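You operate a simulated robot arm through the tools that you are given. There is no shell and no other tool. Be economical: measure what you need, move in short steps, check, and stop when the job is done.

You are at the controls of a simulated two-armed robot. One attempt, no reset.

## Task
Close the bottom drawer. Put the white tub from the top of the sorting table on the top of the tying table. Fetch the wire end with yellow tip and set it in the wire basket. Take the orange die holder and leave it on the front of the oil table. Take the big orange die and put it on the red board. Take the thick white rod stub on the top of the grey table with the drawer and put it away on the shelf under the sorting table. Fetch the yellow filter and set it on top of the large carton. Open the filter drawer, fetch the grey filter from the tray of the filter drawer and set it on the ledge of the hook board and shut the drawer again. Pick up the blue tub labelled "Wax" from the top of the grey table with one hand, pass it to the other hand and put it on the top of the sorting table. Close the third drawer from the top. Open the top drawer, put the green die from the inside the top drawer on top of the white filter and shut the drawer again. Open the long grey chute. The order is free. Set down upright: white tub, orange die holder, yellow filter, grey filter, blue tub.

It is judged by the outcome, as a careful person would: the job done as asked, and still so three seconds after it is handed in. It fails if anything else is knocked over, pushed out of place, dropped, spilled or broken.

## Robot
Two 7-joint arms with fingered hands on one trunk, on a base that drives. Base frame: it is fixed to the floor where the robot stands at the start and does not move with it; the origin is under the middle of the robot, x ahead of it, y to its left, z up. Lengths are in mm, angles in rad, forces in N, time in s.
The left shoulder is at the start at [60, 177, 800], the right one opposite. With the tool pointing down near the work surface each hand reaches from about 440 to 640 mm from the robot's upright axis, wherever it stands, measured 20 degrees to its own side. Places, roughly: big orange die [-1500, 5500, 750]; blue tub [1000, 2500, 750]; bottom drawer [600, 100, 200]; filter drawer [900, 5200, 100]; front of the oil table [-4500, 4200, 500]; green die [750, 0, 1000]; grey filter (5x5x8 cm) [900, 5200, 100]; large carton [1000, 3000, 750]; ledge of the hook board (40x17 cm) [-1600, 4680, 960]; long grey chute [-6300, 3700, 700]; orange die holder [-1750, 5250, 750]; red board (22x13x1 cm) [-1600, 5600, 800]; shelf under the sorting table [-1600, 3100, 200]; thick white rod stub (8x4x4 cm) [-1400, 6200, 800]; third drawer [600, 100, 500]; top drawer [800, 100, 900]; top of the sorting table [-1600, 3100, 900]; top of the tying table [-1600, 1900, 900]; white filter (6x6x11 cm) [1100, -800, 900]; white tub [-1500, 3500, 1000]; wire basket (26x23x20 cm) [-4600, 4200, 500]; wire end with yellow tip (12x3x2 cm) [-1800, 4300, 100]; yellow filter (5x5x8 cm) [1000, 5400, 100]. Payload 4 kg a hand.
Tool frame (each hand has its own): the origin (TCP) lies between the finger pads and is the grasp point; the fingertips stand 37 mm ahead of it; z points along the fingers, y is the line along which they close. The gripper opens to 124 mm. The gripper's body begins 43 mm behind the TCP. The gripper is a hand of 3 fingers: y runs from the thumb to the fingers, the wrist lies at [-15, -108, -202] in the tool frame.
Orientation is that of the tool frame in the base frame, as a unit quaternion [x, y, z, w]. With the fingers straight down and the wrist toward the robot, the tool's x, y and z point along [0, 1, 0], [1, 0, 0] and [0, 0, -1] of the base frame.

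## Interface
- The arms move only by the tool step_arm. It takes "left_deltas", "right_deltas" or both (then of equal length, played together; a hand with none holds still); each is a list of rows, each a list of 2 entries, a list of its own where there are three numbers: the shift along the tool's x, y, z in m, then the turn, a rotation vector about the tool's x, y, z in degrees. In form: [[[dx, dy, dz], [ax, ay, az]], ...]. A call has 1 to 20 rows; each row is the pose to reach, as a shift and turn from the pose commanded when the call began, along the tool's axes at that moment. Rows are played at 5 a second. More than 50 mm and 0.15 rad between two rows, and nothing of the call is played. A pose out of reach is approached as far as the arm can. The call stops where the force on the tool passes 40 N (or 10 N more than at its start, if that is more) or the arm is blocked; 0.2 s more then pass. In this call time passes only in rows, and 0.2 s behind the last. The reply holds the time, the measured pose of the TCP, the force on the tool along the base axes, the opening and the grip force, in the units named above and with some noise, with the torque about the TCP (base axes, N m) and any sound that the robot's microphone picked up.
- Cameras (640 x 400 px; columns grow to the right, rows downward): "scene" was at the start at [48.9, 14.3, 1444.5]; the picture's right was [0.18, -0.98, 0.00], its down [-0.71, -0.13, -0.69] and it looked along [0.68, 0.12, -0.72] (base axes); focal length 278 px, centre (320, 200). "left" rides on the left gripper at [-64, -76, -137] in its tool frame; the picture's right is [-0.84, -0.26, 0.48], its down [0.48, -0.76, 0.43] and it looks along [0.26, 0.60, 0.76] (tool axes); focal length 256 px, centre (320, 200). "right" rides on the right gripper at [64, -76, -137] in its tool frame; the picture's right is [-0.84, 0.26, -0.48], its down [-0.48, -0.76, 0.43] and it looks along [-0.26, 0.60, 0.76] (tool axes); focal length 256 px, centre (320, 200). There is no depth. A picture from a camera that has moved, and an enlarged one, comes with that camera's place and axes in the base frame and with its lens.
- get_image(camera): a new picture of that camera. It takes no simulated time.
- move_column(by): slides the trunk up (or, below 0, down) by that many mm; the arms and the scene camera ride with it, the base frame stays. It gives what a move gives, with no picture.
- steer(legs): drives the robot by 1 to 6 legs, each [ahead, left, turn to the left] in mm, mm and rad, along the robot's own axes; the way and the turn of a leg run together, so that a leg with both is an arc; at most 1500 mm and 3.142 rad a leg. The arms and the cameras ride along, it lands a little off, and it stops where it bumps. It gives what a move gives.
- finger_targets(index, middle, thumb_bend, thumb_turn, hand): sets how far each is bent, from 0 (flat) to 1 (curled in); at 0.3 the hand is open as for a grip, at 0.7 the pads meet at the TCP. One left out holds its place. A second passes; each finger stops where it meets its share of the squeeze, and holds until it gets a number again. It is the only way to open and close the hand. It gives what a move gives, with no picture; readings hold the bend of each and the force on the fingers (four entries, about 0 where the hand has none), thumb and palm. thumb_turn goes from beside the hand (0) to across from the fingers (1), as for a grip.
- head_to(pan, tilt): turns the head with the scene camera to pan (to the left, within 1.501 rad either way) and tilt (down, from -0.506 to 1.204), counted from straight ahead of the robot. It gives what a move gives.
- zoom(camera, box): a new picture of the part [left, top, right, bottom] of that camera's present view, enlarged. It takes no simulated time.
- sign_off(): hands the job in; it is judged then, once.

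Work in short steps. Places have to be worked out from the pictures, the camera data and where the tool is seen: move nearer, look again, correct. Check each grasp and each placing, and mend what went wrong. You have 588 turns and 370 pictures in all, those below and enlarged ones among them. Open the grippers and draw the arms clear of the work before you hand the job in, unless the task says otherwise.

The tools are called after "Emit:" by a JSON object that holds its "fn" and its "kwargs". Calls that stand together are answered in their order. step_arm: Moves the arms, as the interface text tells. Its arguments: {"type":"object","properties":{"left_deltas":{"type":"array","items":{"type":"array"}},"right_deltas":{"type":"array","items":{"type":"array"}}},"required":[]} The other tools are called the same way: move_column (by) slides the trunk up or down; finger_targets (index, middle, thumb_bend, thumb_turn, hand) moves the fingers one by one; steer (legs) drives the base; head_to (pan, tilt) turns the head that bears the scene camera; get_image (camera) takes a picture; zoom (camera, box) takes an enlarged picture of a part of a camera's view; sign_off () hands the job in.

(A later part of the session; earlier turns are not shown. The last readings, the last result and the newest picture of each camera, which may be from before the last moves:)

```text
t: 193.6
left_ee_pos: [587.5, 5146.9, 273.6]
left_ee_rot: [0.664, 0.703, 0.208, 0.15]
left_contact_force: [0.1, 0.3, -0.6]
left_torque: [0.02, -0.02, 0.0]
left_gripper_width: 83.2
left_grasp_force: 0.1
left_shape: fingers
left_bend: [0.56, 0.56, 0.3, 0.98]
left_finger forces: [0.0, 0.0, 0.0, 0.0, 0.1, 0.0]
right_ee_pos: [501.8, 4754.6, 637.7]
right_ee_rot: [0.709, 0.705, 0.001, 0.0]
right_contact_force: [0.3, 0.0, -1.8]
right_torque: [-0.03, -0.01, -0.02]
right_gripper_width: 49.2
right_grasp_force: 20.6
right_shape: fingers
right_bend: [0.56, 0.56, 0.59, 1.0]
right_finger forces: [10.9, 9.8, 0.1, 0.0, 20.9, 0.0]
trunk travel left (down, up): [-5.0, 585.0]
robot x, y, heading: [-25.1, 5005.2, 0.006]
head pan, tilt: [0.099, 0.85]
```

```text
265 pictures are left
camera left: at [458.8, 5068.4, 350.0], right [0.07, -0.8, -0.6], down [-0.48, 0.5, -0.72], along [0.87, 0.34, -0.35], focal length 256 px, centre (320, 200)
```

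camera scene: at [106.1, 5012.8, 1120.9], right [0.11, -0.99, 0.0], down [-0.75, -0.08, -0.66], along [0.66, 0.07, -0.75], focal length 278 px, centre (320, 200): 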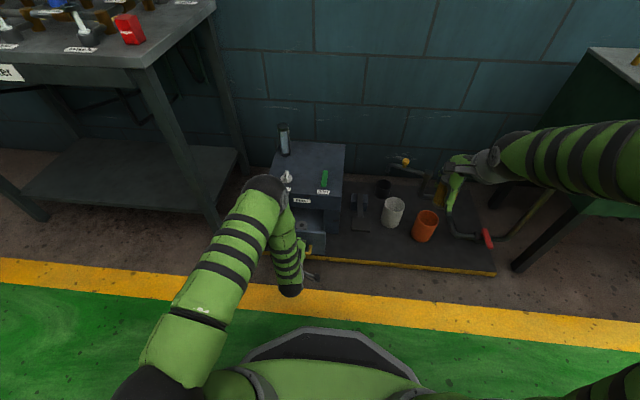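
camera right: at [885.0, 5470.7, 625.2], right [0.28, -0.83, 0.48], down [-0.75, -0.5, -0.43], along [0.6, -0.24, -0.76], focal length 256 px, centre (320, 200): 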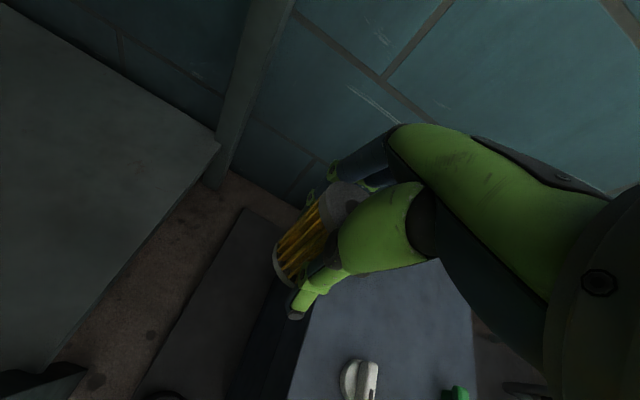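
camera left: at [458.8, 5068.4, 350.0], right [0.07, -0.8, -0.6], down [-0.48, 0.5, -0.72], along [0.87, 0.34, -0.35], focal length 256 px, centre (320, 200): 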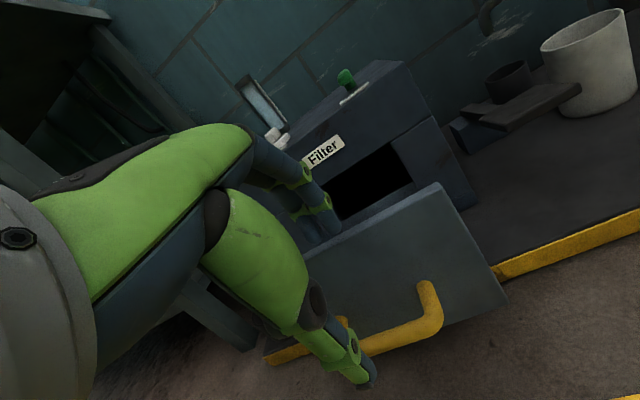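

I raise the hand further while untilting it, to look into the tray from above.

Emit:
{"fn": "step_arm", "kwargs": {"left_deltas": [[[0, 0.02, -0.035], [4, 0, 0]], [[0, 0.04, -0.07], [10, 0, 0]], [[0, 0.06, -0.105], [16, 0, 0]], [[0, 0.08, -0.14], [23, 0, 0]], [[0, 0.1, -0.17], [30, 0, 0]]]}}

Emit:
{"fn": "steer", "kwargs": {"legs": [[50, 0, 0]]}}

Emit:
{"fn": "get_image", "kwargs": {"camera": "left"}}

Emit:
{"fn": "zoom", "kwargs": {"camera": "scene", "box": [220, 140, 400, 280]}}

```text
t: 194.8
left_ee_pos: [591.6, 5134.1, 472.1]
left_ee_rot: [0.681, 0.732, 0.019, -0.026]
left_contact_force: [-0.9, -0.5, -0.4]
left_torque: [-0.02, -0.02, -0.01]
left_gripper_width: 83.2
left_grasp_force: 0.1
left_shape: fingers
left_bend: [0.56, 0.56, 0.3, 0.98]
left_finger forces: [0.0, 0.0, 0.0, 0.0, 0.0, 0.0]
right_ee_pos: [500.2, 4755.4, 638.2]
right_ee_rot: [0.71, 0.704, 0.0, 0.0]
right_contact_force: [0.0, -0.4, -1.3]
right_torque: [0.02, -0.02, -0.01]
right_gripper_width: 48.9
right_grasp_force: 20.4
right_shape: fingers
right_bend: [0.56, 0.56, 0.59, 1.0]
right_finger forces: [11.0, 9.9, 0.0, 0.1, 20.8, 0.1]
trunk travel left (down, up): [-5.0, 585.0]
robot x, y, heading: [-24.2, 5004.4, 0.006]
head pan, tilt: [0.099, 0.85]
```

```text
t: 195.7
left_ee_pos: [642.1, 5135.7, 470.5]
left_ee_rot: [0.681, 0.732, 0.019, -0.025]
left_contact_force: [-0.6, 0.1, 0.0]
left_torque: [-0.01, 0.01, -0.02]
left_gripper_width: 83.3
left_grasp_force: 0.2
left_shape: fingers
left_bend: [0.56, 0.56, 0.3, 0.98]
left_finger forces: [0.1, 0.0, 0.0, 0.0, 0.0, 0.0]
right_ee_pos: [551.2, 4755.4, 639.4]
right_ee_rot: [0.71, 0.705, 0.0, 0.0]
right_contact_force: [-0.1, 0.0, -1.1]
right_torque: [0.01, 0.0, 0.01]
right_gripper_width: 48.7
right_grasp_force: 21.5
right_shape: fingers
right_bend: [0.56, 0.56, 0.59, 1.0]
right_finger forces: [11.0, 9.8, 0.1, 0.1, 20.9, 0.0]
trunk travel left (down, up): [-5.0, 585.0]
robot x, y, heading: [27.7, 5010.3, 0.007]
head pan, tilt: [0.099, 0.85]
```

```text
264 pictures are left
camera left: at [572.2, 5057.1, 602.7], right [-0.2, -0.82, -0.53], down [-0.8, 0.45, -0.4], along [0.57, 0.35, -0.75], focal length 256 px, centre (320, 200)
```

left: 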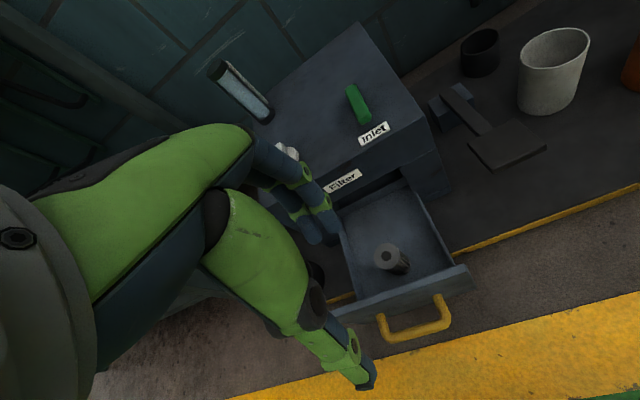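

```text
2.86 times, centred on (310, 210) of scene
camera zoom: at [75.8, 5012.5, 1121.0], right [0.11, -0.99, 0.0], down [-0.75, -0.08, -0.66], along [0.66, 0.07, -0.75], focal length 794 px, centre (349, 171)
```

zoom: 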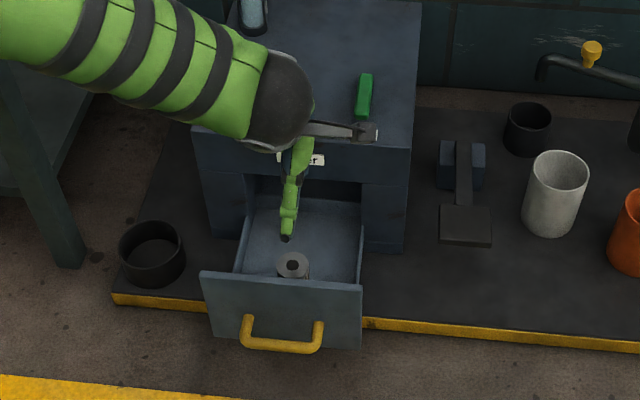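

Grey filter top at (724, 5161, 169), drawer ~175 mm wide inside; plate top ~230. I'll grip across y: first fix tilt, then yaw the left hand +90°.

Emit:
{"fn": "step_arm", "kwargs": {"left_deltas": [[[0, 0, 0], [0, -3.6, 0]]]}}

Emit:
{"fn": "step_arm", "kwargs": {"left_deltas": [[[0, -0.004, 0], [0, 0, 8]], [[0, -0.008, 0], [0, 0, 16]], [[0, -0.012, 0], [0, 0, 24]], [[0, -0.016, 0], [0, 0, 32]], [[0, -0.02, 0], [0, 0, 40]], [[0, -0.024, 0], [0, 0, 48]], [[0, -0.028, 0], [0, 0, 56]], [[0, -0.032, 0], [0, 0, 64]], [[0, -0.036, 0], [0, 0, 72]], [[0, -0.04, 0], [0, 0, 80]], [[0, -0.04, 0], [0, 0, 88]], [[0, -0.04, 0], [0, 0, 94]]]}}

Emit:
{"fn": "finger_targets", "kwargs": {"hand": "left", "index": 0.42, "middle": 0.42, "thumb_bend": 0.42}}

```text
t: 196.1
left_ee_pos: [641.8, 5135.8, 471.0]
left_ee_rot: [0.681, 0.733, -0.003, -0.004]
left_contact_force: [0.2, -0.1, 0.3]
left_torque: [0.0, 0.0, 0.02]
left_gripper_width: 83.2
left_grasp_force: 0.1
left_shape: fingers
left_bend: [0.56, 0.56, 0.3, 0.98]
left_finger forces: [0.1, 0.0, 0.0, 0.0, 0.1, 0.0]
right_ee_pos: [552.0, 4754.5, 638.5]
right_ee_rot: [0.71, 0.704, -0.001, 0.0]
right_contact_force: [-0.2, 0.0, -0.7]
right_torque: [0.0, 0.03, 0.0]
right_gripper_width: 48.8
right_grasp_force: 21.1
right_shape: fingers
right_bend: [0.56, 0.56, 0.59, 1.0]
right_finger forces: [10.9, 9.9, 0.0, 0.0, 20.9, 0.0]
trunk travel left (down, up): [-5.0, 585.0]
robot x, y, heading: [29.8, 5004.8, 0.005]
head pan, tilt: [0.099, 0.85]
```

```text
t: 198.7
left_ee_pos: [601.6, 5132.4, 471.8]
left_ee_rot: [1.0, 0.0, -0.003, 0.001]
left_contact_force: [-0.1, 0.0, 0.6]
left_torque: [0.06, 0.03, -0.01]
left_gripper_width: 83.4
left_grasp_force: 0.0
left_shape: fingers
left_bend: [0.56, 0.56, 0.3, 0.98]
left_finger forces: [0.1, 0.1, 0.0, 0.0, 0.0, 0.0]
right_ee_pos: [551.8, 4754.6, 639.1]
right_ee_rot: [0.71, 0.704, 0.0, 0.0]
right_contact_force: [0.6, 0.3, -1.1]
right_torque: [-0.03, 0.03, 0.01]
right_gripper_width: 48.9
right_grasp_force: 21.0
right_shape: fingers
right_bend: [0.56, 0.56, 0.59, 1.0]
right_finger forces: [11.0, 9.9, 0.0, 0.0, 20.9, 0.1]
trunk travel left (down, up): [-5.0, 585.0]
robot x, y, heading: [31.4, 5007.3, 0.01]
head pan, tilt: [0.099, 0.85]
```

```text
t: 199.7
left_ee_pos: [600.9, 5132.9, 471.4]
left_ee_rot: [1.0, 0.001, -0.003, 0.0]
left_contact_force: [0.6, -0.5, -0.2]
left_torque: [0.0, 0.0, 0.0]
left_gripper_width: 86.7
left_grasp_force: 0.0
left_shape: fingers
left_bend: [0.42, 0.42, 0.42, 0.99]
left_finger forces: [0.0, 0.0, 0.0, 0.1, 0.1, 0.1]
right_ee_pos: [551.9, 4754.9, 639.2]
right_ee_rot: [0.71, 0.705, 0.0, 0.0]
right_contact_force: [-0.3, -0.4, -1.0]
right_torque: [0.02, -0.01, 0.03]
right_gripper_width: 48.9
right_grasp_force: 20.7
right_shape: fingers
right_bend: [0.56, 0.56, 0.59, 1.0]
right_finger forces: [11.0, 9.9, 0.1, 0.0, 20.9, 0.1]
trunk travel left (down, up): [-5.0, 585.0]
robot x, y, heading: [27.8, 5001.4, 0.005]
head pan, tilt: [0.099, 0.85]
```

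I drive so the hand is over the filter (Δ = +123, +28) and check with the hand camera.

Emit:
{"fn": "steer", "kwargs": {"legs": [[123, 28, 0]]}}

Emit:
{"fn": "get_image", "kwargs": {"camera": "left"}}

Emit:
{"fn": "zoom", "kwargs": {"camera": "scene", "box": [200, 160, 380, 300]}}

```text
t: 200.9
left_ee_pos: [724.9, 5162.4, 470.8]
left_ee_rot: [1.0, 0.003, -0.005, 0.0]
left_contact_force: [0.1, -0.1, 0.7]
left_torque: [0.01, 0.0, 0.02]
left_gripper_width: 86.6
left_grasp_force: 0.0
left_shape: fingers
left_bend: [0.42, 0.42, 0.42, 0.99]
left_finger forces: [0.0, 0.1, 0.1, 0.1, 0.0, 0.1]
right_ee_pos: [674.4, 4784.3, 638.6]
right_ee_rot: [0.709, 0.705, 0.0, 0.001]
right_contact_force: [0.4, 0.1, -1.5]
right_torque: [0.0, 0.02, 0.03]
right_gripper_width: 48.8
right_grasp_force: 20.9
right_shape: fingers
right_bend: [0.56, 0.56, 0.59, 1.0]
right_finger forces: [11.0, 9.8, 0.1, 0.0, 20.8, 0.0]
trunk travel left (down, up): [-5.0, 585.0]
robot x, y, heading: [149.4, 5032.2, 0.009]
head pan, tilt: [0.099, 0.85]
```

```text
262 pictures are left
camera left: at [661.0, 5236.6, 607.5], right [-0.84, 0.25, -0.48], down [0.48, 0.76, -0.44], along [0.25, -0.59, -0.76], focal length 256 px, centre (320, 200)
```

left: 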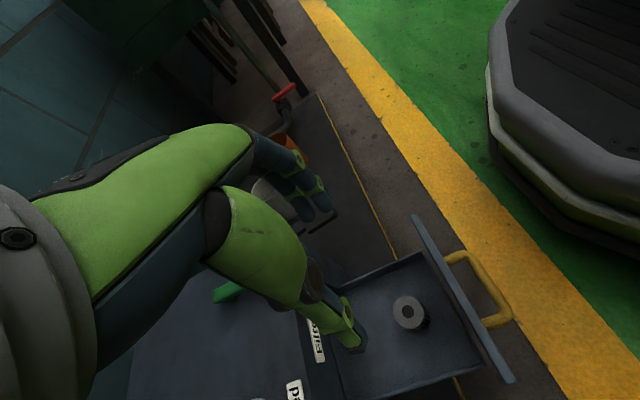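

```text
2.86 times, centred on (290, 230) of scene
camera zoom: at [198.2, 5041.4, 1121.0], right [0.11, -0.99, 0.0], down [-0.75, -0.08, -0.66], along [0.66, 0.07, -0.75], focal length 794 px, centre (406, 114)
```

zoom: 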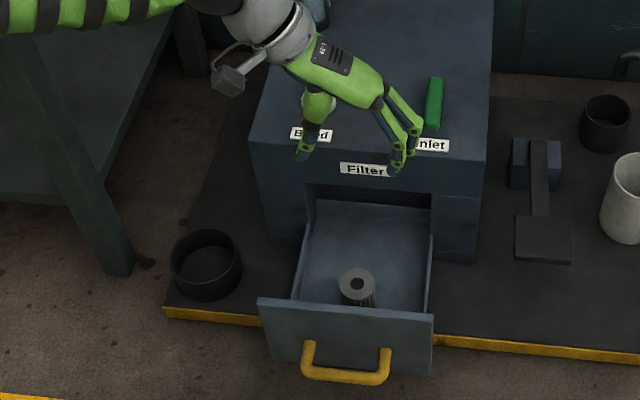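

Aligned with the filter (726, 5164). I descend to z≈178.

Emit:
{"fn": "step_arm", "kwargs": {"left_deltas": [[[0.001, -0.001, 0.045], [0, 0, 0]], [[0.001, -0.001, 0.09], [0, 0, 0]], [[0.001, -0.001, 0.135], [0, 0, 0]], [[0.001, -0.001, 0.18], [0, 0, 0]]]}}

Emit:
{"fn": "get_image", "kwargs": {"camera": "left"}}

```text
t: 201.9
left_ee_pos: [723.3, 5163.2, 291.2]
left_ee_rot: [1.0, 0.002, -0.003, -0.001]
left_contact_force: [0.4, 0.0, 0.4]
left_torque: [0.03, 0.0, 0.0]
left_gripper_width: 86.7
left_grasp_force: 0.1
left_shape: fingers
left_bend: [0.42, 0.42, 0.42, 0.99]
left_finger forces: [0.1, 0.0, 0.0, 0.0, 0.0, 0.0]
right_ee_pos: [674.1, 4784.3, 639.0]
right_ee_rot: [0.709, 0.705, 0.0, 0.0]
right_contact_force: [0.0, -0.3, -1.6]
right_torque: [0.0, -0.01, -0.02]
right_gripper_width: 48.9
right_grasp_force: 21.7
right_shape: fingers
right_bend: [0.56, 0.56, 0.59, 1.0]
right_finger forces: [11.0, 10.0, 0.1, 0.0, 20.9, 0.0]
trunk travel left (down, up): [-5.0, 585.0]
robot x, y, heading: [151.2, 5032.7, 0.006]
head pan, tilt: [0.099, 0.85]
```

```text
260 pictures are left
camera left: at [659.9, 5238.0, 427.2], right [-0.84, 0.25, -0.48], down [0.48, 0.76, -0.44], along [0.25, -0.59, -0.76], focal length 256 px, centre (320, 200)
```

left: 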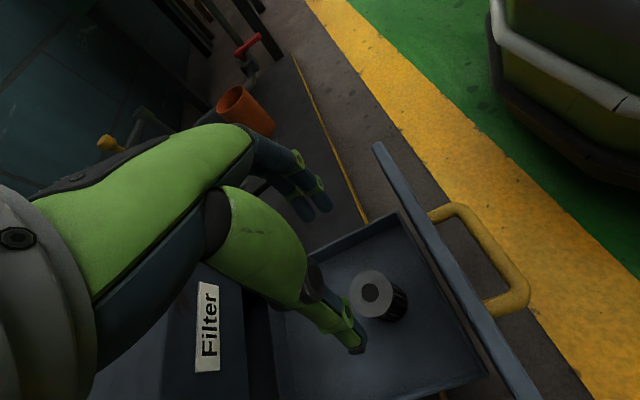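

Small correction (+6 mm in y), then down to z≈176 and close.

Emit:
{"fn": "step_arm", "kwargs": {"left_deltas": [[[0.002, -0.006, 0.04], [0, 0, 0]], [[0.002, -0.006, 0.08], [0, 0, 0]], [[0.002, -0.006, 0.117], [0, 0, 0]]]}}

Emit:
{"fn": "get_image", "kwargs": {"camera": "left"}}

```text
t: 202.7
left_ee_pos: [723.0, 5168.6, 174.5]
left_ee_rot: [1.0, 0.001, -0.003, -0.001]
left_contact_force: [0.9, -0.3, 0.7]
left_torque: [-0.01, -0.03, -0.03]
left_gripper_width: 86.8
left_grasp_force: 0.1
left_shape: fingers
left_bend: [0.42, 0.42, 0.42, 0.99]
left_finger forces: [0.0, 0.0, 0.0, 0.1, 0.0, 0.1]
right_ee_pos: [674.1, 4784.5, 637.8]
right_ee_rot: [0.71, 0.704, -0.001, 0.0]
right_contact_force: [-0.2, 0.2, -0.7]
right_torque: [-0.02, 0.0, -0.03]
right_gripper_width: 48.9
right_grasp_force: 20.6
right_shape: fingers
right_bend: [0.56, 0.56, 0.59, 1.0]
right_finger forces: [11.0, 9.9, 0.0, 0.0, 20.9, 0.0]
trunk travel left (down, up): [-5.0, 585.0]
robot x, y, heading: [148.4, 5032.4, 0.004]
head pan, tilt: [0.099, 0.85]
```

```text
259 pictures are left
camera left: at [660.8, 5244.2, 310.8], right [-0.84, 0.25, -0.48], down [0.48, 0.76, -0.44], along [0.25, -0.59, -0.76], focal length 256 px, centre (320, 200)
```

left: 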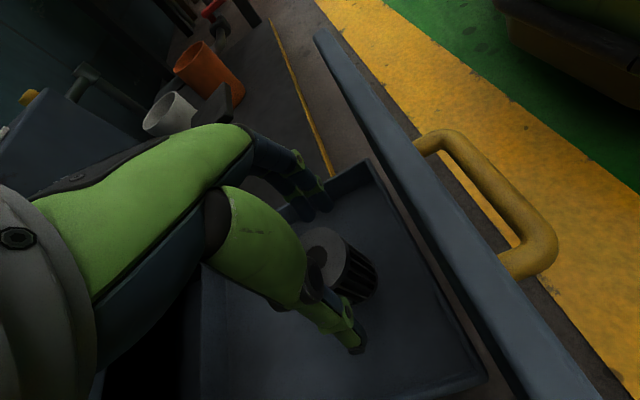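

I lower 15 mm more with a small correction, then close.

Emit:
{"fn": "step_arm", "kwargs": {"left_deltas": [[[-0.004, -0.003, 0.015], [0, 0, 0]]]}}

Emit:
{"fn": "finger_targets", "kwargs": {"hand": "left", "index": 0.64, "middle": 0.64, "thumb_bend": 0.64}}

Emit:
{"fn": "step_arm", "kwargs": {"left_deltas": [[[0, 0, -0.03], [0, 0, 0]], [[0, 0, -0.07], [0, 0, 0]], [[0, 0, -0.115], [0, 0, 0]], [[0, 0, -0.16], [0, 0, 0]], [[0, 0, -0.205], [0, 0, 0]], [[0, 0, -0.25], [0, 0, 0]], [[0, 0, -0.295], [0, 0, 0]]]}}

Emit:
{"fn": "get_image", "kwargs": {"camera": "left"}}

```text
t: 203.1
left_ee_pos: [721.3, 5173.3, 160.2]
left_ee_rot: [1.0, 0.004, -0.004, -0.001]
left_contact_force: [-1.0, 0.4, -0.5]
left_torque: [-0.03, 0.01, -0.01]
left_gripper_width: 86.9
left_grasp_force: 0.1
left_shape: fingers
left_bend: [0.42, 0.42, 0.42, 0.99]
left_finger forces: [0.0, 0.0, 0.1, 0.0, 0.0, 0.1]
right_ee_pos: [674.2, 4784.5, 639.1]
right_ee_rot: [0.71, 0.705, 0.0, 0.0]
right_contact_force: [0.0, 0.4, -0.8]
right_torque: [0.02, 0.0, -0.01]
right_gripper_width: 49.0
right_grasp_force: 21.4
right_shape: fingers
right_bend: [0.56, 0.56, 0.59, 1.0]
right_finger forces: [11.0, 9.9, 0.0, 0.0, 20.9, 0.1]
trunk travel left (down, up): [-5.0, 585.0]
robot x, y, heading: [150.9, 5032.2, 0.006]
head pan, tilt: [0.099, 0.85]
```

```text
t: 204.1
left_ee_pos: [719.5, 5172.5, 160.6]
left_ee_rot: [1.0, 0.002, -0.003, -0.001]
left_contact_force: [-0.5, -3.3, 12.5]
left_torque: [-0.61, -0.03, -0.05]
left_gripper_width: 42.6
left_grasp_force: 18.3
left_shape: fingers
left_bend: [0.58, 0.54, 0.59, 1.0]
left_finger forces: [6.0, 12.4, 0.0, 0.0, 17.6, 0.1]
right_ee_pos: [673.5, 4784.3, 640.0]
right_ee_rot: [0.709, 0.705, -0.001, 0.0]
right_contact_force: [-0.2, 0.1, -2.0]
right_torque: [-0.04, 0.02, -0.02]
right_gripper_width: 48.8
right_grasp_force: 21.0
right_shape: fingers
right_bend: [0.56, 0.56, 0.59, 1.0]
right_finger forces: [11.0, 10.0, 0.0, 0.0, 20.8, 0.0]
trunk travel left (down, up): [-5.0, 585.0]
robot x, y, heading: [149.9, 5033.5, 0.005]
head pan, tilt: [0.099, 0.85]
```

```text
t: 205.7
left_ee_pos: [723.0, 5173.1, 453.6]
left_ee_rot: [1.0, 0.002, -0.005, -0.002]
left_contact_force: [0.8, -0.5, -0.3]
left_torque: [0.0, 0.01, 0.0]
left_gripper_width: 34.2
left_grasp_force: 12.1
left_shape: fingers
left_bend: [0.61, 0.56, 0.61, 1.0]
left_finger forces: [3.2, 9.6, 0.1, 0.1, 12.1, 0.1]
right_ee_pos: [674.3, 4785.2, 638.6]
right_ee_rot: [0.71, 0.704, 0.0, 0.0]
right_contact_force: [-0.8, 0.2, -1.6]
right_torque: [0.01, 0.05, 0.02]
right_gripper_width: 49.1
right_grasp_force: 20.8
right_shape: fingers
right_bend: [0.56, 0.56, 0.59, 1.0]
right_finger forces: [11.0, 9.9, 0.0, 0.1, 20.8, 0.0]
trunk travel left (down, up): [-5.0, 585.0]
robot x, y, heading: [150.4, 5033.6, 0.006]
head pan, tilt: [0.099, 0.85]
```

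```text
258 pictures are left
camera left: at [660.0, 5246.8, 590.5], right [-0.84, 0.25, -0.47], down [0.48, 0.76, -0.44], along [0.25, -0.59, -0.76], focal length 256 px, centre (320, 200)
```

left: 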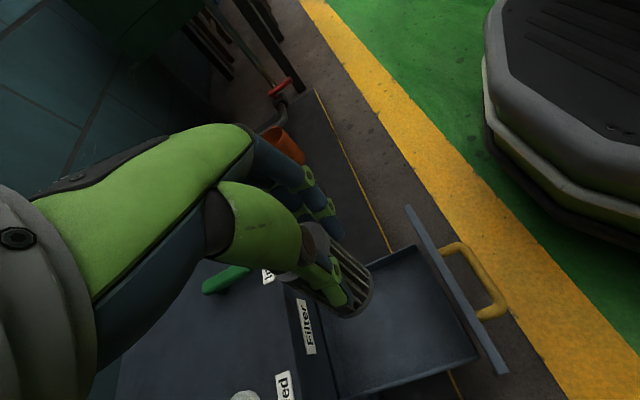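

Held, but the grip narrowed (34 mm), perhaps off-centre. I zoom to check.

Emit:
{"fn": "zoom", "kwargs": {"camera": "left", "box": [230, 190, 420, 340]}}

Emit:
{"fn": "zoom", "kwargs": {"camera": "scene", "box": [200, 120, 380, 260]}}

```text
2.67 times, centred on (325, 265) of left
camera zoom: at [660.0, 5246.8, 590.5], right [-0.84, 0.25, -0.47], down [0.48, 0.76, -0.44], along [0.25, -0.59, -0.76], focal length 683 px, centre (307, 27)
```

zoom: 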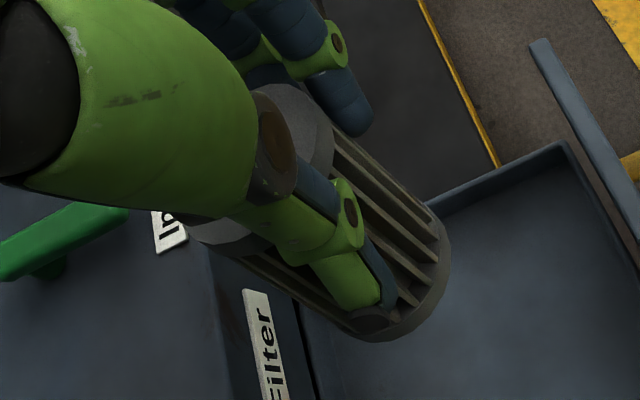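

```text
2.86 times, centred on (290, 190) of scene
camera zoom: at [198.5, 5041.5, 1120.9], right [0.11, -0.99, 0.0], down [-0.75, -0.08, -0.66], along [0.66, 0.07, -0.75], focal length 794 px, centre (406, 229)
```

zoom: 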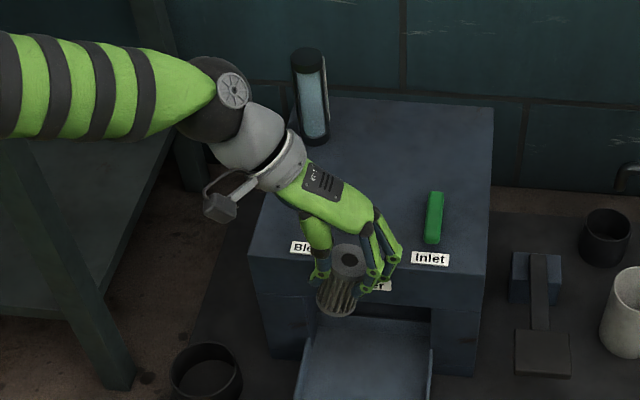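

The filter sits off-centre (toward the robot). I set it back down into the tray and will re-grasp ~10 mm closer to the robot.

Emit:
{"fn": "step_arm", "kwargs": {"left_deltas": [[[0, 0, 0.045], [0, 0, 0]], [[0, 0, 0.09], [0, 0, 0]], [[0, 0, 0.135], [0, 0, 0]], [[0, 0, 0.18], [0, 0, 0]], [[0, 0, 0.225], [0, 0, 0]], [[0, 0, 0.265], [0, 0, 0]], [[0, 0, 0.28], [0, 0, 0]], [[0, 0, 0.29], [0, 0, 0]]]}}

Emit:
{"fn": "get_image", "kwargs": {"camera": "left"}}

Emit:
{"fn": "zoom", "kwargs": {"camera": "scene", "box": [220, 180, 340, 280]}}

```text
t: 207.5
left_ee_pos: [721.1, 5172.7, 163.9]
left_ee_rot: [1.0, 0.002, -0.004, 0.0]
left_contact_force: [0.1, 1.1, 8.1]
left_torque: [-0.1, -0.07, 0.0]
left_gripper_width: 33.0
left_grasp_force: 12.5
left_shape: fingers
left_bend: [0.62, 0.56, 0.61, 1.0]
left_finger forces: [2.4, 9.2, 0.1, 0.1, 13.7, 0.1]
right_ee_pos: [674.2, 4785.3, 639.7]
right_ee_rot: [0.71, 0.705, 0.0, 0.0]
right_contact_force: [-0.2, 0.1, -1.7]
right_torque: [0.01, 0.01, -0.05]
right_gripper_width: 49.0
right_grasp_force: 20.5
right_shape: fingers
right_bend: [0.56, 0.56, 0.59, 1.0]
right_finger forces: [11.0, 9.9, 0.0, 0.0, 20.8, 0.0]
trunk travel left (down, up): [-5.0, 585.0]
robot x, y, heading: [146.6, 5033.3, 0.007]
head pan, tilt: [0.099, 0.85]
```

```text
255 pictures are left
camera left: at [657.7, 5246.6, 300.6], right [-0.84, 0.25, -0.48], down [0.48, 0.76, -0.44], along [0.25, -0.6, -0.76], focal length 256 px, centre (320, 200)
```

left: 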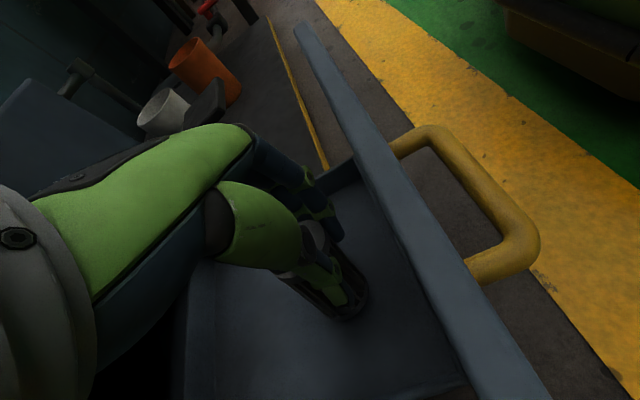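

```text
4.00 times, centred on (280, 230) of scene
camera zoom: at [197.9, 5041.3, 1121.3], right [0.11, -0.99, 0.0], down [-0.75, -0.08, -0.66], along [0.66, 0.07, -0.75], focal length 1112 px, centre (480, 80)
```

zoom: 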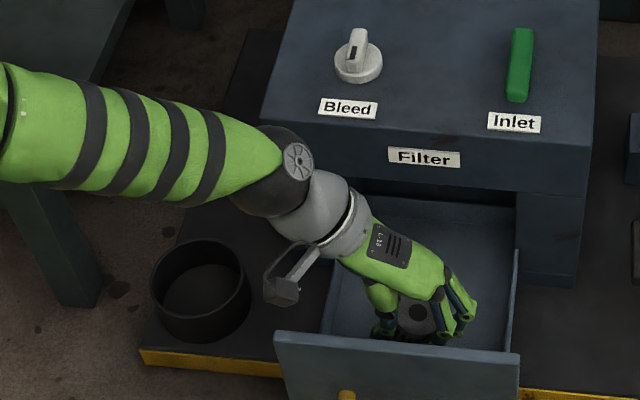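

Touching down (8 N). I release gently and look.

Emit:
{"fn": "finger_targets", "kwargs": {"hand": "left", "index": 0.5, "middle": 0.5, "thumb_bend": 0.5}}

Emit:
{"fn": "zoom", "kwargs": {"camera": "left", "box": [230, 180, 420, 340]}}

```text
t: 208.5
left_ee_pos: [721.4, 5172.2, 163.1]
left_ee_rot: [1.0, 0.002, -0.005, -0.001]
left_contact_force: [0.6, 0.4, -0.7]
left_torque: [0.02, 0.02, 0.01]
left_gripper_width: 61.8
left_grasp_force: 0.0
left_shape: fingers
left_bend: [0.5, 0.5, 0.5, 1.0]
left_finger forces: [0.0, 0.0, 0.1, 0.1, 0.0, 0.0]
right_ee_pos: [674.8, 4785.7, 639.5]
right_ee_rot: [0.71, 0.704, 0.0, 0.0]
right_contact_force: [-0.7, -1.1, -0.1]
right_torque: [0.03, 0.04, -0.01]
right_gripper_width: 49.0
right_grasp_force: 20.9
right_shape: fingers
right_bend: [0.56, 0.56, 0.59, 1.0]
right_finger forces: [11.0, 9.9, 0.0, 0.0, 20.7, 0.1]
trunk travel left (down, up): [-5.0, 585.0]
robot x, y, heading: [152.6, 5031.8, 0.009]
head pan, tilt: [0.099, 0.85]
```

```text
2.50 times, centred on (325, 260) of left
camera zoom: at [657.3, 5246.9, 299.9], right [-0.84, 0.25, -0.48], down [0.48, 0.76, -0.44], along [0.25, -0.6, -0.76], focal length 640 px, centre (308, 50)
```

zoom: 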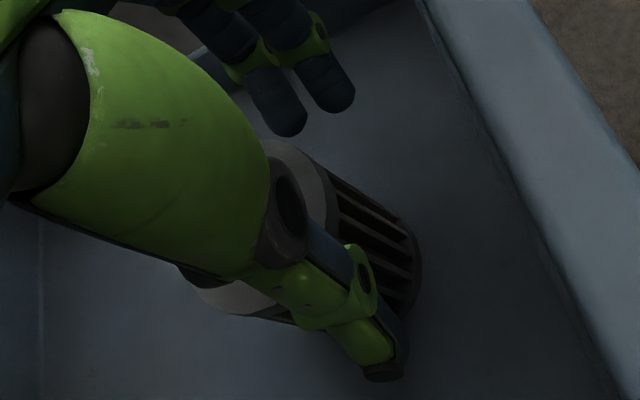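

The filter stands upright. I lift 60 mm with open fingers to locate its centre better.

Emit:
{"fn": "finger_targets", "kwargs": {"hand": "left", "index": 0.42, "middle": 0.42, "thumb_bend": 0.42}}

Emit:
{"fn": "step_arm", "kwargs": {"left_deltas": [[[0, 0, -0.04], [0, 0, 0]], [[0, 0, -0.08], [0, 0, 0]]]}}

Emit:
{"fn": "zoom", "kwargs": {"camera": "left", "box": [230, 180, 420, 340]}}

Emit:
{"fn": "zoom", "kwargs": {"camera": "scene", "box": [220, 180, 340, 280]}}

```text
t: 209.5
left_ee_pos: [718.9, 5172.0, 163.1]
left_ee_rot: [1.0, 0.002, -0.004, 0.0]
left_contact_force: [0.8, 0.0, -0.1]
left_torque: [0.01, 0.0, 0.0]
left_gripper_width: 86.4
left_grasp_force: 0.0
left_shape: fingers
left_bend: [0.42, 0.42, 0.42, 0.99]
left_finger forces: [0.0, 0.0, 0.0, 0.0, 0.0, 0.0]
right_ee_pos: [674.4, 4785.2, 639.8]
right_ee_rot: [0.709, 0.705, 0.0, 0.0]
right_contact_force: [-0.2, -0.7, -1.4]
right_torque: [0.01, 0.01, 0.0]
right_gripper_width: 49.2
right_grasp_force: 20.6
right_shape: fingers
right_bend: [0.56, 0.56, 0.59, 1.0]
right_finger forces: [11.0, 9.9, 0.1, 0.0, 20.7, 0.1]
trunk travel left (down, up): [-5.0, 585.0]
robot x, y, heading: [151.8, 5032.3, 0.008]
head pan, tilt: [0.099, 0.85]
```

```text
t: 210.1
left_ee_pos: [721.9, 5171.3, 243.7]
left_ee_rot: [1.0, 0.002, -0.004, 0.0]
left_contact_force: [0.0, -0.4, 0.0]
left_torque: [0.01, 0.0, 0.03]
left_gripper_width: 86.7
left_grasp_force: 0.0
left_shape: fingers
left_bend: [0.42, 0.42, 0.42, 0.99]
left_finger forces: [0.0, 0.0, 0.1, 0.0, 0.0, 0.0]
right_ee_pos: [673.4, 4783.8, 639.1]
right_ee_rot: [0.71, 0.704, 0.0, -0.001]
right_contact_force: [0.1, 0.1, -1.1]
right_torque: [-0.05, 0.02, 0.01]
right_gripper_width: 48.8
right_grasp_force: 21.0
right_shape: fingers
right_bend: [0.56, 0.56, 0.59, 1.0]
right_finger forces: [10.9, 9.9, 0.1, 0.0, 20.7, 0.0]
trunk travel left (down, up): [-5.0, 585.0]
robot x, y, heading: [154.1, 5031.9, 0.009]
head pan, tilt: [0.099, 0.85]
```

```text
2.50 times, centred on (325, 260) of left
camera zoom: at [658.5, 5246.3, 379.6], right [-0.84, 0.25, -0.47], down [0.48, 0.76, -0.44], along [0.25, -0.59, -0.76], focal length 640 px, centre (308, 50)
```

zoom: 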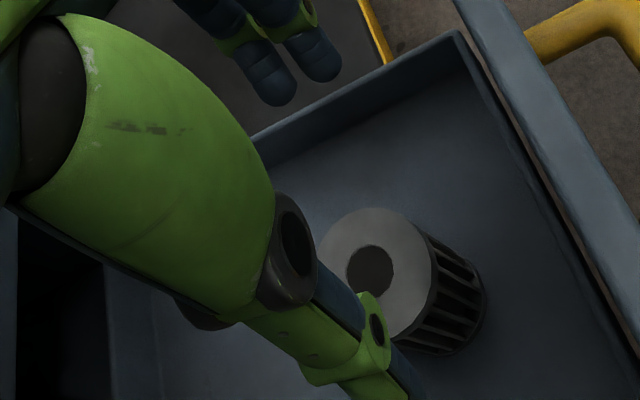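

```text
4.00 times, centred on (280, 230) of scene
camera zoom: at [198.4, 5041.5, 1120.9], right [0.11, -0.99, 0.0], down [-0.75, -0.08, -0.66], along [0.66, 0.07, -0.75], focal length 1112 px, centre (480, 80)
```

zoom: 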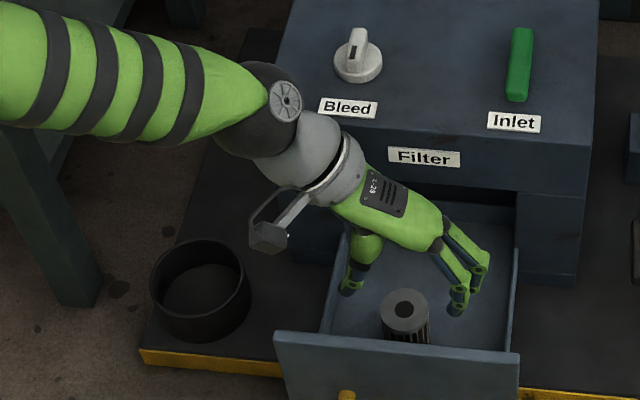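

Filter centre at (730, 5174). I shift +8 mm in x, descend and re-grasp.

Emit:
{"fn": "step_arm", "kwargs": {"left_deltas": [[[0.009, -0.003, 0.03], [0, 0, 0]], [[0.009, -0.003, 0.06], [0, 0, 0]], [[0.009, -0.003, 0.086], [0, 0, 0]]]}}

Emit:
{"fn": "finger_targets", "kwargs": {"hand": "left", "index": 0.64, "middle": 0.64, "thumb_bend": 0.64}}

Emit:
{"fn": "step_arm", "kwargs": {"left_deltas": [[[0, 0, -0.03], [0, 0, 0]], [[0, 0, -0.07], [0, 0, 0]], [[0, 0, -0.11], [0, 0, 0]]]}}

Emit:
{"fn": "zoom", "kwargs": {"camera": "left", "box": [230, 180, 420, 340]}}

```text
t: 210.9
left_ee_pos: [730.1, 5175.0, 158.8]
left_ee_rot: [1.0, 0.003, -0.004, -0.001]
left_contact_force: [-0.3, 0.8, -0.2]
left_torque: [-0.02, -0.04, 0.02]
left_gripper_width: 86.9
left_grasp_force: 0.0
left_shape: fingers
left_bend: [0.42, 0.42, 0.42, 0.99]
left_finger forces: [0.0, 0.0, 0.1, 0.0, 0.1, 0.0]
right_ee_pos: [673.8, 4784.3, 639.7]
right_ee_rot: [0.71, 0.705, 0.0, 0.0]
right_contact_force: [-0.1, 0.3, -1.1]
right_torque: [-0.01, -0.01, 0.02]
right_gripper_width: 49.0
right_grasp_force: 20.8
right_shape: fingers
right_bend: [0.56, 0.56, 0.59, 1.0]
right_finger forces: [11.1, 9.9, 0.0, 0.1, 20.8, 0.1]
trunk travel left (down, up): [-5.0, 585.0]
robot x, y, heading: [151.0, 5034.9, 0.008]
head pan, tilt: [0.099, 0.85]
```

```text
t: 211.9
left_ee_pos: [729.2, 5175.2, 159.3]
left_ee_rot: [1.0, 0.003, -0.003, -0.001]
left_contact_force: [-1.8, -2.9, 11.0]
left_torque: [-0.59, 0.0, -0.06]
left_gripper_width: 42.4
left_grasp_force: 18.3
left_shape: fingers
left_bend: [0.58, 0.55, 0.59, 1.0]
left_finger forces: [5.7, 12.2, 0.0, 0.0, 16.4, 0.0]
right_ee_pos: [674.3, 4783.4, 639.5]
right_ee_rot: [0.71, 0.705, 0.0, -0.001]
right_contact_force: [-0.4, -0.2, -1.3]
right_torque: [0.03, -0.03, 0.02]
right_gripper_width: 48.8
right_grasp_force: 21.2
right_shape: fingers
right_bend: [0.56, 0.56, 0.59, 1.0]
right_finger forces: [11.1, 9.9, 0.1, 0.0, 20.8, 0.0]
trunk travel left (down, up): [-5.0, 585.0]
robot x, y, heading: [147.2, 5031.2, 0.006]
head pan, tilt: [0.099, 0.85]
```

```text
t: 212.7
left_ee_pos: [731.8, 5174.0, 268.9]
left_ee_rot: [1.0, 0.002, -0.005, -0.001]
left_contact_force: [-0.3, -0.1, -0.3]
left_torque: [-0.02, 0.0, -0.02]
left_gripper_width: 35.6
left_grasp_force: 13.1
left_shape: fingers
left_bend: [0.61, 0.57, 0.61, 1.0]
left_finger forces: [4.2, 10.0, 0.1, 0.1, 12.3, 0.1]
right_ee_pos: [673.6, 4784.9, 637.8]
right_ee_rot: [0.709, 0.705, 0.0, -0.001]
right_contact_force: [-0.2, 0.1, -0.6]
right_torque: [0.0, 0.03, -0.05]
right_gripper_width: 48.9
right_grasp_force: 21.4
right_shape: fingers
right_bend: [0.56, 0.56, 0.59, 1.0]
right_finger forces: [11.0, 9.8, 0.1, 0.0, 20.8, 0.0]
trunk travel left (down, up): [-5.0, 585.0]
robot x, y, heading: [150.4, 5035.3, 0.006]
head pan, tilt: [0.099, 0.85]
```

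```text
2.50 times, centred on (325, 260) of left
camera zoom: at [668.2, 5249.5, 404.3], right [-0.84, 0.25, -0.48], down [0.48, 0.76, -0.44], along [0.25, -0.59, -0.76], focal length 640 px, centre (308, 50)
```

zoom: 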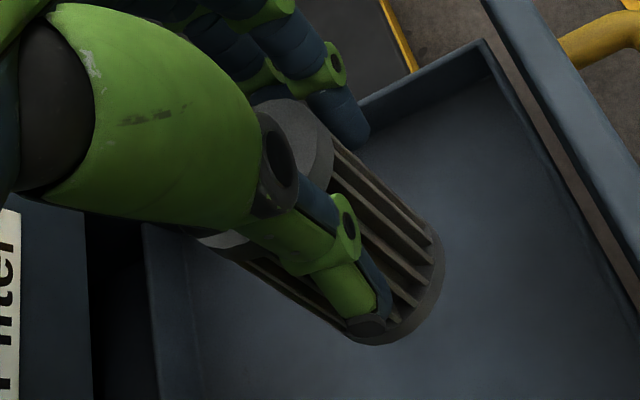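

The cap rests on the fingers and it holds. Both hands are full, so I'll come back to shut the drawer with a free hand. I lift up and back away, raising the trunk.

Emit:
{"fn": "step_arm", "kwargs": {"left_deltas": [[[0, 0, -0.04], [0, 0, 0]], [[0, 0, -0.08], [0, 0, 0]], [[0, 0, -0.12], [0, 0, 0]], [[0, 0, -0.16], [0, 0, 0]], [[0, 0, -0.2], [0, 0, 0]]]}}

Emit:
{"fn": "steer", "kwargs": {"legs": [[-420, 0, 0]]}}

Emit:
{"fn": "move_column", "kwargs": {"by": 450}}

Emit:
{"fn": "steer", "kwargs": {"legs": [[0, -1200, 0], [0, -600, 0]]}}

Emit:
{"fn": "head_to", "kwargs": {"pan": -0.1, "tilt": 0.6}}

Emit:
{"fn": "get_image", "kwargs": {"camera": "scene"}}

```text
t: 213.9
left_ee_pos: [733.3, 5173.7, 468.4]
left_ee_rot: [1.0, 0.003, -0.004, 0.0]
left_contact_force: [0.4, -1.0, -1.5]
left_torque: [-0.02, 0.04, 0.04]
left_gripper_width: 35.4
left_grasp_force: 13.1
left_shape: fingers
left_bend: [0.61, 0.57, 0.61, 1.0]
left_finger forces: [4.0, 10.0, 0.1, 0.0, 12.2, 0.0]
right_ee_pos: [675.0, 4784.5, 639.4]
right_ee_rot: [0.71, 0.704, 0.0, 0.0]
right_contact_force: [-0.1, -0.2, -1.5]
right_torque: [-0.03, 0.01, -0.04]
right_gripper_width: 48.7
right_grasp_force: 21.3
right_shape: fingers
right_bend: [0.56, 0.56, 0.59, 1.0]
right_finger forces: [11.0, 10.0, 0.0, 0.0, 20.8, 0.0]
trunk travel left (down, up): [-5.0, 585.0]
robot x, y, heading: [150.7, 5035.0, 0.006]
head pan, tilt: [0.099, 0.85]
```

```text
t: 216.5
left_ee_pos: [309.8, 5171.8, 468.0]
left_ee_rot: [1.0, 0.003, -0.005, -0.001]
left_contact_force: [0.4, -0.2, -1.8]
left_torque: [0.01, 0.03, -0.01]
left_gripper_width: 35.5
left_grasp_force: 13.3
left_shape: fingers
left_bend: [0.61, 0.57, 0.61, 1.0]
left_finger forces: [4.1, 10.0, 0.0, 0.1, 12.1, 0.1]
right_ee_pos: [250.9, 4781.3, 638.7]
right_ee_rot: [0.709, 0.705, 0.0, 0.0]
right_contact_force: [-0.9, -1.0, -1.1]
right_torque: [0.01, 0.02, 0.01]
right_gripper_width: 48.6
right_grasp_force: 20.2
right_shape: fingers
right_bend: [0.56, 0.56, 0.59, 1.0]
right_finger forces: [11.0, 9.9, 0.0, 0.0, 20.9, 0.0]
trunk travel left (down, up): [-5.0, 585.0]
robot x, y, heading: [-275.9, 5032.9, 0.014]
head pan, tilt: [0.099, 0.85]
```

```text
refused: 450 is not a number from -400 to 400
```

```text
t: 225.6
left_ee_pos: [340.3, 3376.6, 468.0]
left_ee_rot: [1.0, 0.01, -0.004, 0.0]
left_contact_force: [0.0, 0.4, 0.0]
left_torque: [-0.01, 0.04, -0.02]
left_gripper_width: 35.6
left_grasp_force: 13.1
left_shape: fingers
left_bend: [0.61, 0.57, 0.61, 1.0]
left_finger forces: [4.0, 9.8, 0.0, 0.0, 12.0, 0.0]
right_ee_pos: [287.5, 2985.3, 638.3]
right_ee_rot: [0.703, 0.711, 0.0, 0.001]
right_contact_force: [-0.1, 0.2, -1.0]
right_torque: [0.02, 0.01, -0.01]
right_gripper_width: 48.7
right_grasp_force: 20.8
right_shape: fingers
right_bend: [0.56, 0.56, 0.59, 1.0]
right_finger forces: [10.9, 10.0, 0.0, 0.0, 20.7, 0.0]
trunk travel left (down, up): [-5.0, 585.0]
robot x, y, heading: [-238.7, 3223.7, 0.024]
head pan, tilt: [0.099, 0.85]
```

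```text
t: 226.4
left_ee_pos: [339.0, 3376.3, 467.3]
left_ee_rot: [1.0, 0.01, -0.003, 0.0]
left_contact_force: [0.7, 0.1, -0.6]
left_torque: [0.02, 0.01, 0.05]
left_gripper_width: 35.3
left_grasp_force: 12.4
left_shape: fingers
left_bend: [0.61, 0.57, 0.61, 1.0]
left_finger forces: [3.9, 9.9, 0.0, 0.0, 12.1, 0.0]
right_ee_pos: [288.8, 2986.0, 638.8]
right_ee_rot: [0.703, 0.711, -0.001, 0.001]
right_contact_force: [-0.4, 0.0, -1.4]
right_torque: [0.0, 0.02, -0.01]
right_gripper_width: 49.0
right_grasp_force: 21.2
right_shape: fingers
right_bend: [0.56, 0.56, 0.59, 1.0]
right_finger forces: [10.9, 9.9, 0.0, 0.1, 20.7, 0.0]
trunk travel left (down, up): [-5.0, 585.0]
robot x, y, heading: [-237.3, 3226.4, 0.025]
head pan, tilt: [-0.099, 0.6]
```

```text
249 pictures are left
camera scene: at [-181.4, 3218.2, 1141.8], right [-0.07, -1.0, 0.0], down [-0.56, 0.04, -0.82], along [0.82, -0.06, -0.57], focal length 278 px, centre (320, 200)
```

scene: 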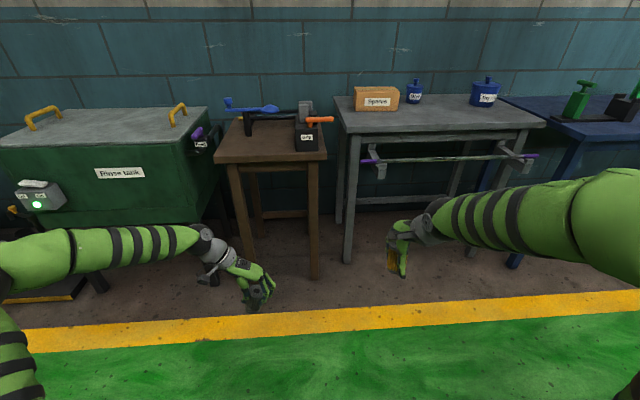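

I raise the trunk 400 mm and look at the carton.

Emit:
{"fn": "move_column", "kwargs": {"by": 400}}

Emit:
{"fn": "get_image", "kwargs": {"camera": "scene"}}

```text
t: 230.2
left_ee_pos: [340.0, 3375.0, 867.7]
left_ee_rot: [1.0, 0.011, -0.004, -0.001]
left_contact_force: [0.6, 0.8, -0.8]
left_torque: [-0.02, -0.02, -0.03]
left_gripper_width: 35.5
left_grasp_force: 12.5
left_shape: fingers
left_bend: [0.61, 0.57, 0.61, 1.0]
left_finger forces: [4.0, 10.0, 0.1, 0.0, 12.1, 0.1]
right_ee_pos: [289.0, 2986.5, 1039.2]
right_ee_rot: [0.704, 0.71, 0.0, 0.001]
right_contact_force: [-0.7, 0.2, -1.3]
right_torque: [0.03, 0.0, -0.02]
right_gripper_width: 48.8
right_grasp_force: 20.9
right_shape: fingers
right_bend: [0.56, 0.56, 0.59, 1.0]
right_finger forces: [11.1, 10.0, 0.1, 0.0, 20.7, 0.0]
trunk travel left (down, up): [-405.0, 185.0]
robot x, y, heading: [-237.9, 3227.0, 0.029]
head pan, tilt: [-0.099, 0.6]
```

```text
248 pictures are left
camera scene: at [-181.2, 3218.2, 1541.8], right [-0.07, -1.0, 0.0], down [-0.56, 0.04, -0.82], along [0.82, -0.06, -0.57], focal length 278 px, centre (320, 200)
```

scene: 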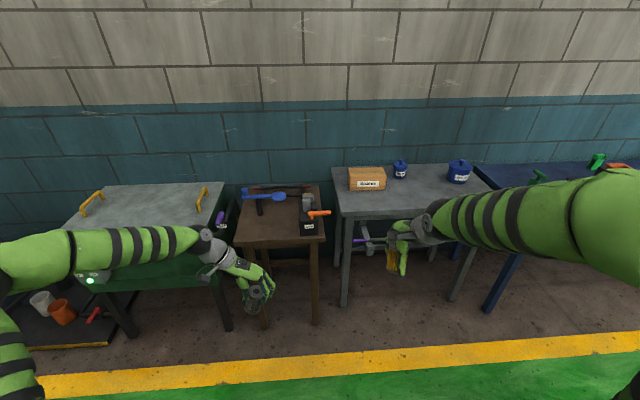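

Carton front label at (975, 2895, 822), top ≈865. I raise the trunk 150 mm more, drive up to the table and look closely.

Emit:
{"fn": "move_column", "kwargs": {"by": 150}}

Emit:
{"fn": "steer", "kwargs": {"legs": [[0, -97, -0.029], [580, 0, 0]]}}

Emit:
{"fn": "get_image", "kwargs": {"camera": "scene"}}

Emit:
{"fn": "get_image", "kwargs": {"camera": "right"}}

```text
t: 232.0
left_ee_pos: [339.7, 3375.9, 1018.6]
left_ee_rot: [1.0, 0.01, -0.005, -0.002]
left_contact_force: [0.3, 0.5, -0.4]
left_torque: [-0.02, 0.04, -0.01]
left_gripper_width: 35.1
left_grasp_force: 12.6
left_shape: fingers
left_bend: [0.61, 0.57, 0.61, 1.0]
left_finger forces: [4.0, 9.9, 0.1, 0.0, 12.1, 0.0]
right_ee_pos: [288.4, 2985.4, 1187.4]
right_ee_rot: [0.704, 0.71, 0.0, 0.0]
right_contact_force: [-0.7, -0.1, -1.1]
right_torque: [-0.02, 0.05, -0.01]
right_gripper_width: 48.8
right_grasp_force: 21.0
right_shape: fingers
right_bend: [0.56, 0.56, 0.59, 1.0]
right_finger forces: [11.0, 9.9, 0.0, 0.1, 20.5, 0.0]
trunk travel left (down, up): [-555.0, 35.0]
robot x, y, heading: [-239.0, 3224.7, 0.022]
head pan, tilt: [-0.099, 0.6]
```

```text
t: 236.0
left_ee_pos: [923.3, 3262.8, 1017.9]
left_ee_rot: [1.0, -0.002, -0.004, -0.001]
left_contact_force: [0.9, -0.6, -1.2]
left_torque: [0.0, 0.03, -0.01]
left_gripper_width: 35.2
left_grasp_force: 13.0
left_shape: fingers
left_bend: [0.61, 0.57, 0.61, 1.0]
left_finger forces: [3.9, 9.9, 0.0, 0.1, 12.1, 0.0]
right_ee_pos: [861.8, 2874.1, 1189.6]
right_ee_rot: [0.712, 0.702, 0.0, 0.0]
right_contact_force: [-0.4, 0.4, -1.4]
right_torque: [-0.01, 0.01, -0.01]
right_gripper_width: 48.9
right_grasp_force: 20.8
right_shape: fingers
right_bend: [0.56, 0.56, 0.59, 1.0]
right_finger forces: [11.0, 9.9, 0.1, 0.0, 20.7, 0.0]
trunk travel left (down, up): [-555.0, 35.0]
robot x, y, heading: [339.7, 3127.1, 0.002]
head pan, tilt: [-0.099, 0.6]
```

```text
247 pictures are left
camera scene: at [398.8, 3118.5, 1691.8], right [-0.1, -0.99, 0.0], down [-0.56, 0.06, -0.82], along [0.82, -0.08, -0.57], focal length 278 px, centre (320, 200)
```

scene: 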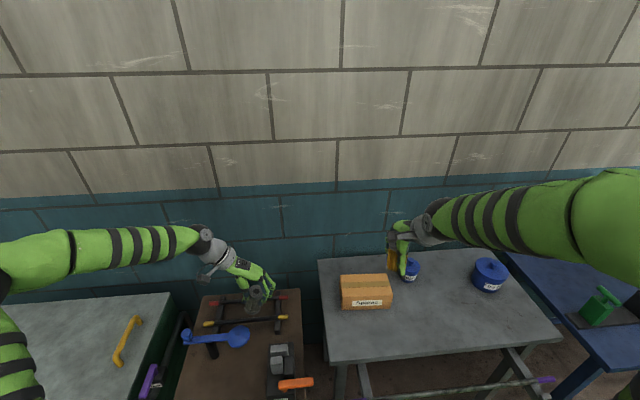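

```text
246 pictures are left
camera right: at [787.0, 2938.3, 1325.1], right [0.24, -0.84, 0.48], down [-0.77, -0.47, -0.43], along [0.59, -0.26, -0.76], focal length 256 px, centre (320, 200)
```

right: 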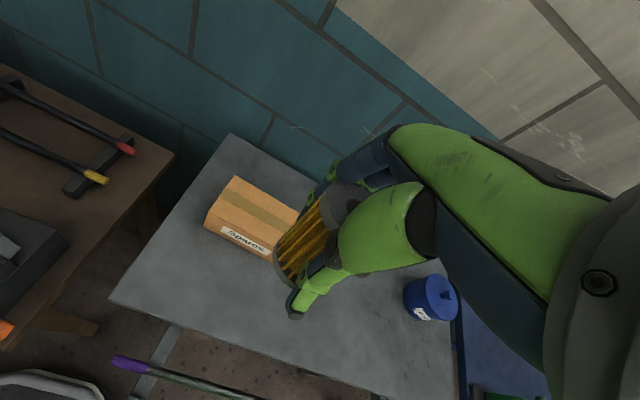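

Carton top centre ≈ (1013, 2906, ~905). I bring the right hand above it.

Emit:
{"fn": "steer", "kwargs": {"legs": [[115, 32, 0]]}}

Emit:
{"fn": "step_arm", "kwargs": {"right_deltas": [[[0, 0.02, 0.03], [0, 0, 0]], [[0, 0.036, 0.07], [0, 0, 0]], [[0, 0.036, 0.115], [0, 0, 0]]]}}

Emit:
{"fn": "get_image", "kwargs": {"camera": "right"}}

Emit:
{"fn": "zoom", "kwargs": {"camera": "scene", "box": [310, 230, 470, 350]}}

```text
t: 237.3
left_ee_pos: [1018.5, 3276.4, 1017.8]
left_ee_rot: [1.0, -0.01, -0.003, -0.002]
left_contact_force: [-0.9, -0.2, -0.6]
left_torque: [0.0, -0.01, -0.03]
left_gripper_width: 35.0
left_grasp_force: 13.7
left_shape: fingers
left_bend: [0.61, 0.57, 0.61, 1.0]
left_finger forces: [4.0, 10.1, 0.0, 0.0, 12.3, 0.0]
right_ee_pos: [950.2, 2888.1, 1189.9]
right_ee_rot: [0.718, 0.696, 0.001, -0.001]
right_contact_force: [-0.5, 0.0, 0.4]
right_torque: [0.02, -0.03, 0.01]
right_gripper_width: 48.8
right_grasp_force: 20.5
right_shape: fingers
right_bend: [0.56, 0.56, 0.59, 1.0]
right_finger forces: [11.0, 9.9, 0.1, 0.0, 20.9, 0.0]
trunk travel left (down, up): [-555.0, 35.0]
robot x, y, heading: [433.4, 3150.9, -0.015]
head pan, tilt: [-0.099, 0.6]
stopped in leg 1: the robot was blocked; the commanded pose is now the measured one
```

```text
t: 238.1
left_ee_pos: [1019.4, 3278.7, 1017.0]
left_ee_rot: [1.0, -0.008, -0.005, -0.001]
left_contact_force: [0.0, -0.9, -1.1]
left_torque: [-0.03, 0.06, 0.02]
left_gripper_width: 34.9
left_grasp_force: 12.7
left_shape: fingers
left_bend: [0.61, 0.57, 0.61, 1.0]
left_finger forces: [3.9, 10.1, 0.0, 0.1, 12.3, 0.1]
right_ee_pos: [988.7, 2890.1, 1073.7]
right_ee_rot: [0.717, 0.697, 0.0, 0.0]
right_contact_force: [0.1, 0.3, -1.1]
right_torque: [0.01, 0.0, -0.02]
right_gripper_width: 48.5
right_grasp_force: 20.7
right_shape: fingers
right_bend: [0.56, 0.56, 0.59, 1.0]
right_finger forces: [11.0, 9.9, 0.1, 0.0, 20.5, 0.0]
trunk travel left (down, up): [-555.0, 35.0]
robot x, y, heading: [434.1, 3152.0, -0.015]
head pan, tilt: [-0.099, 0.6]
```

```text
245 pictures are left
camera right: at [914.9, 2954.9, 1210.7], right [0.23, -0.84, 0.48], down [-0.77, -0.46, -0.43], along [0.59, -0.27, -0.76], focal length 256 px, centre (320, 200)
```

right: 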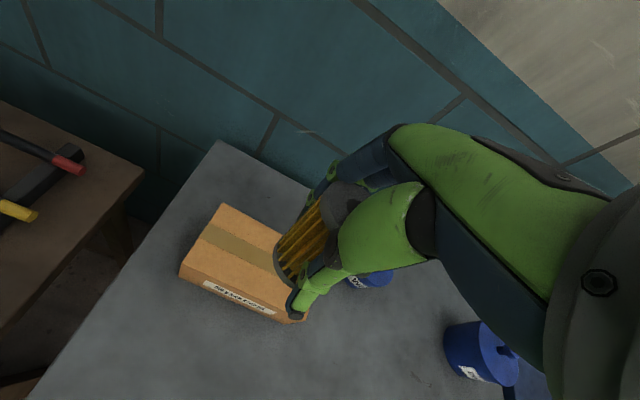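

```text
3.33 times, centred on (390, 290) of scene
camera zoom: at [492.7, 3141.3, 1691.9], right [-0.12, -0.99, 0.0], down [-0.56, 0.07, -0.82], along [0.82, -0.1, -0.57], focal length 927 px, centre (87, -100)
```

zoom: 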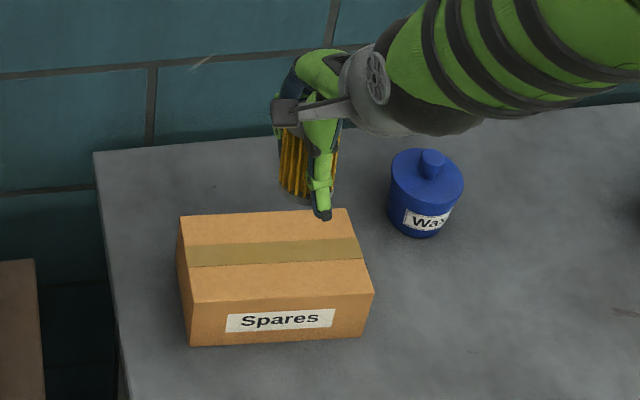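

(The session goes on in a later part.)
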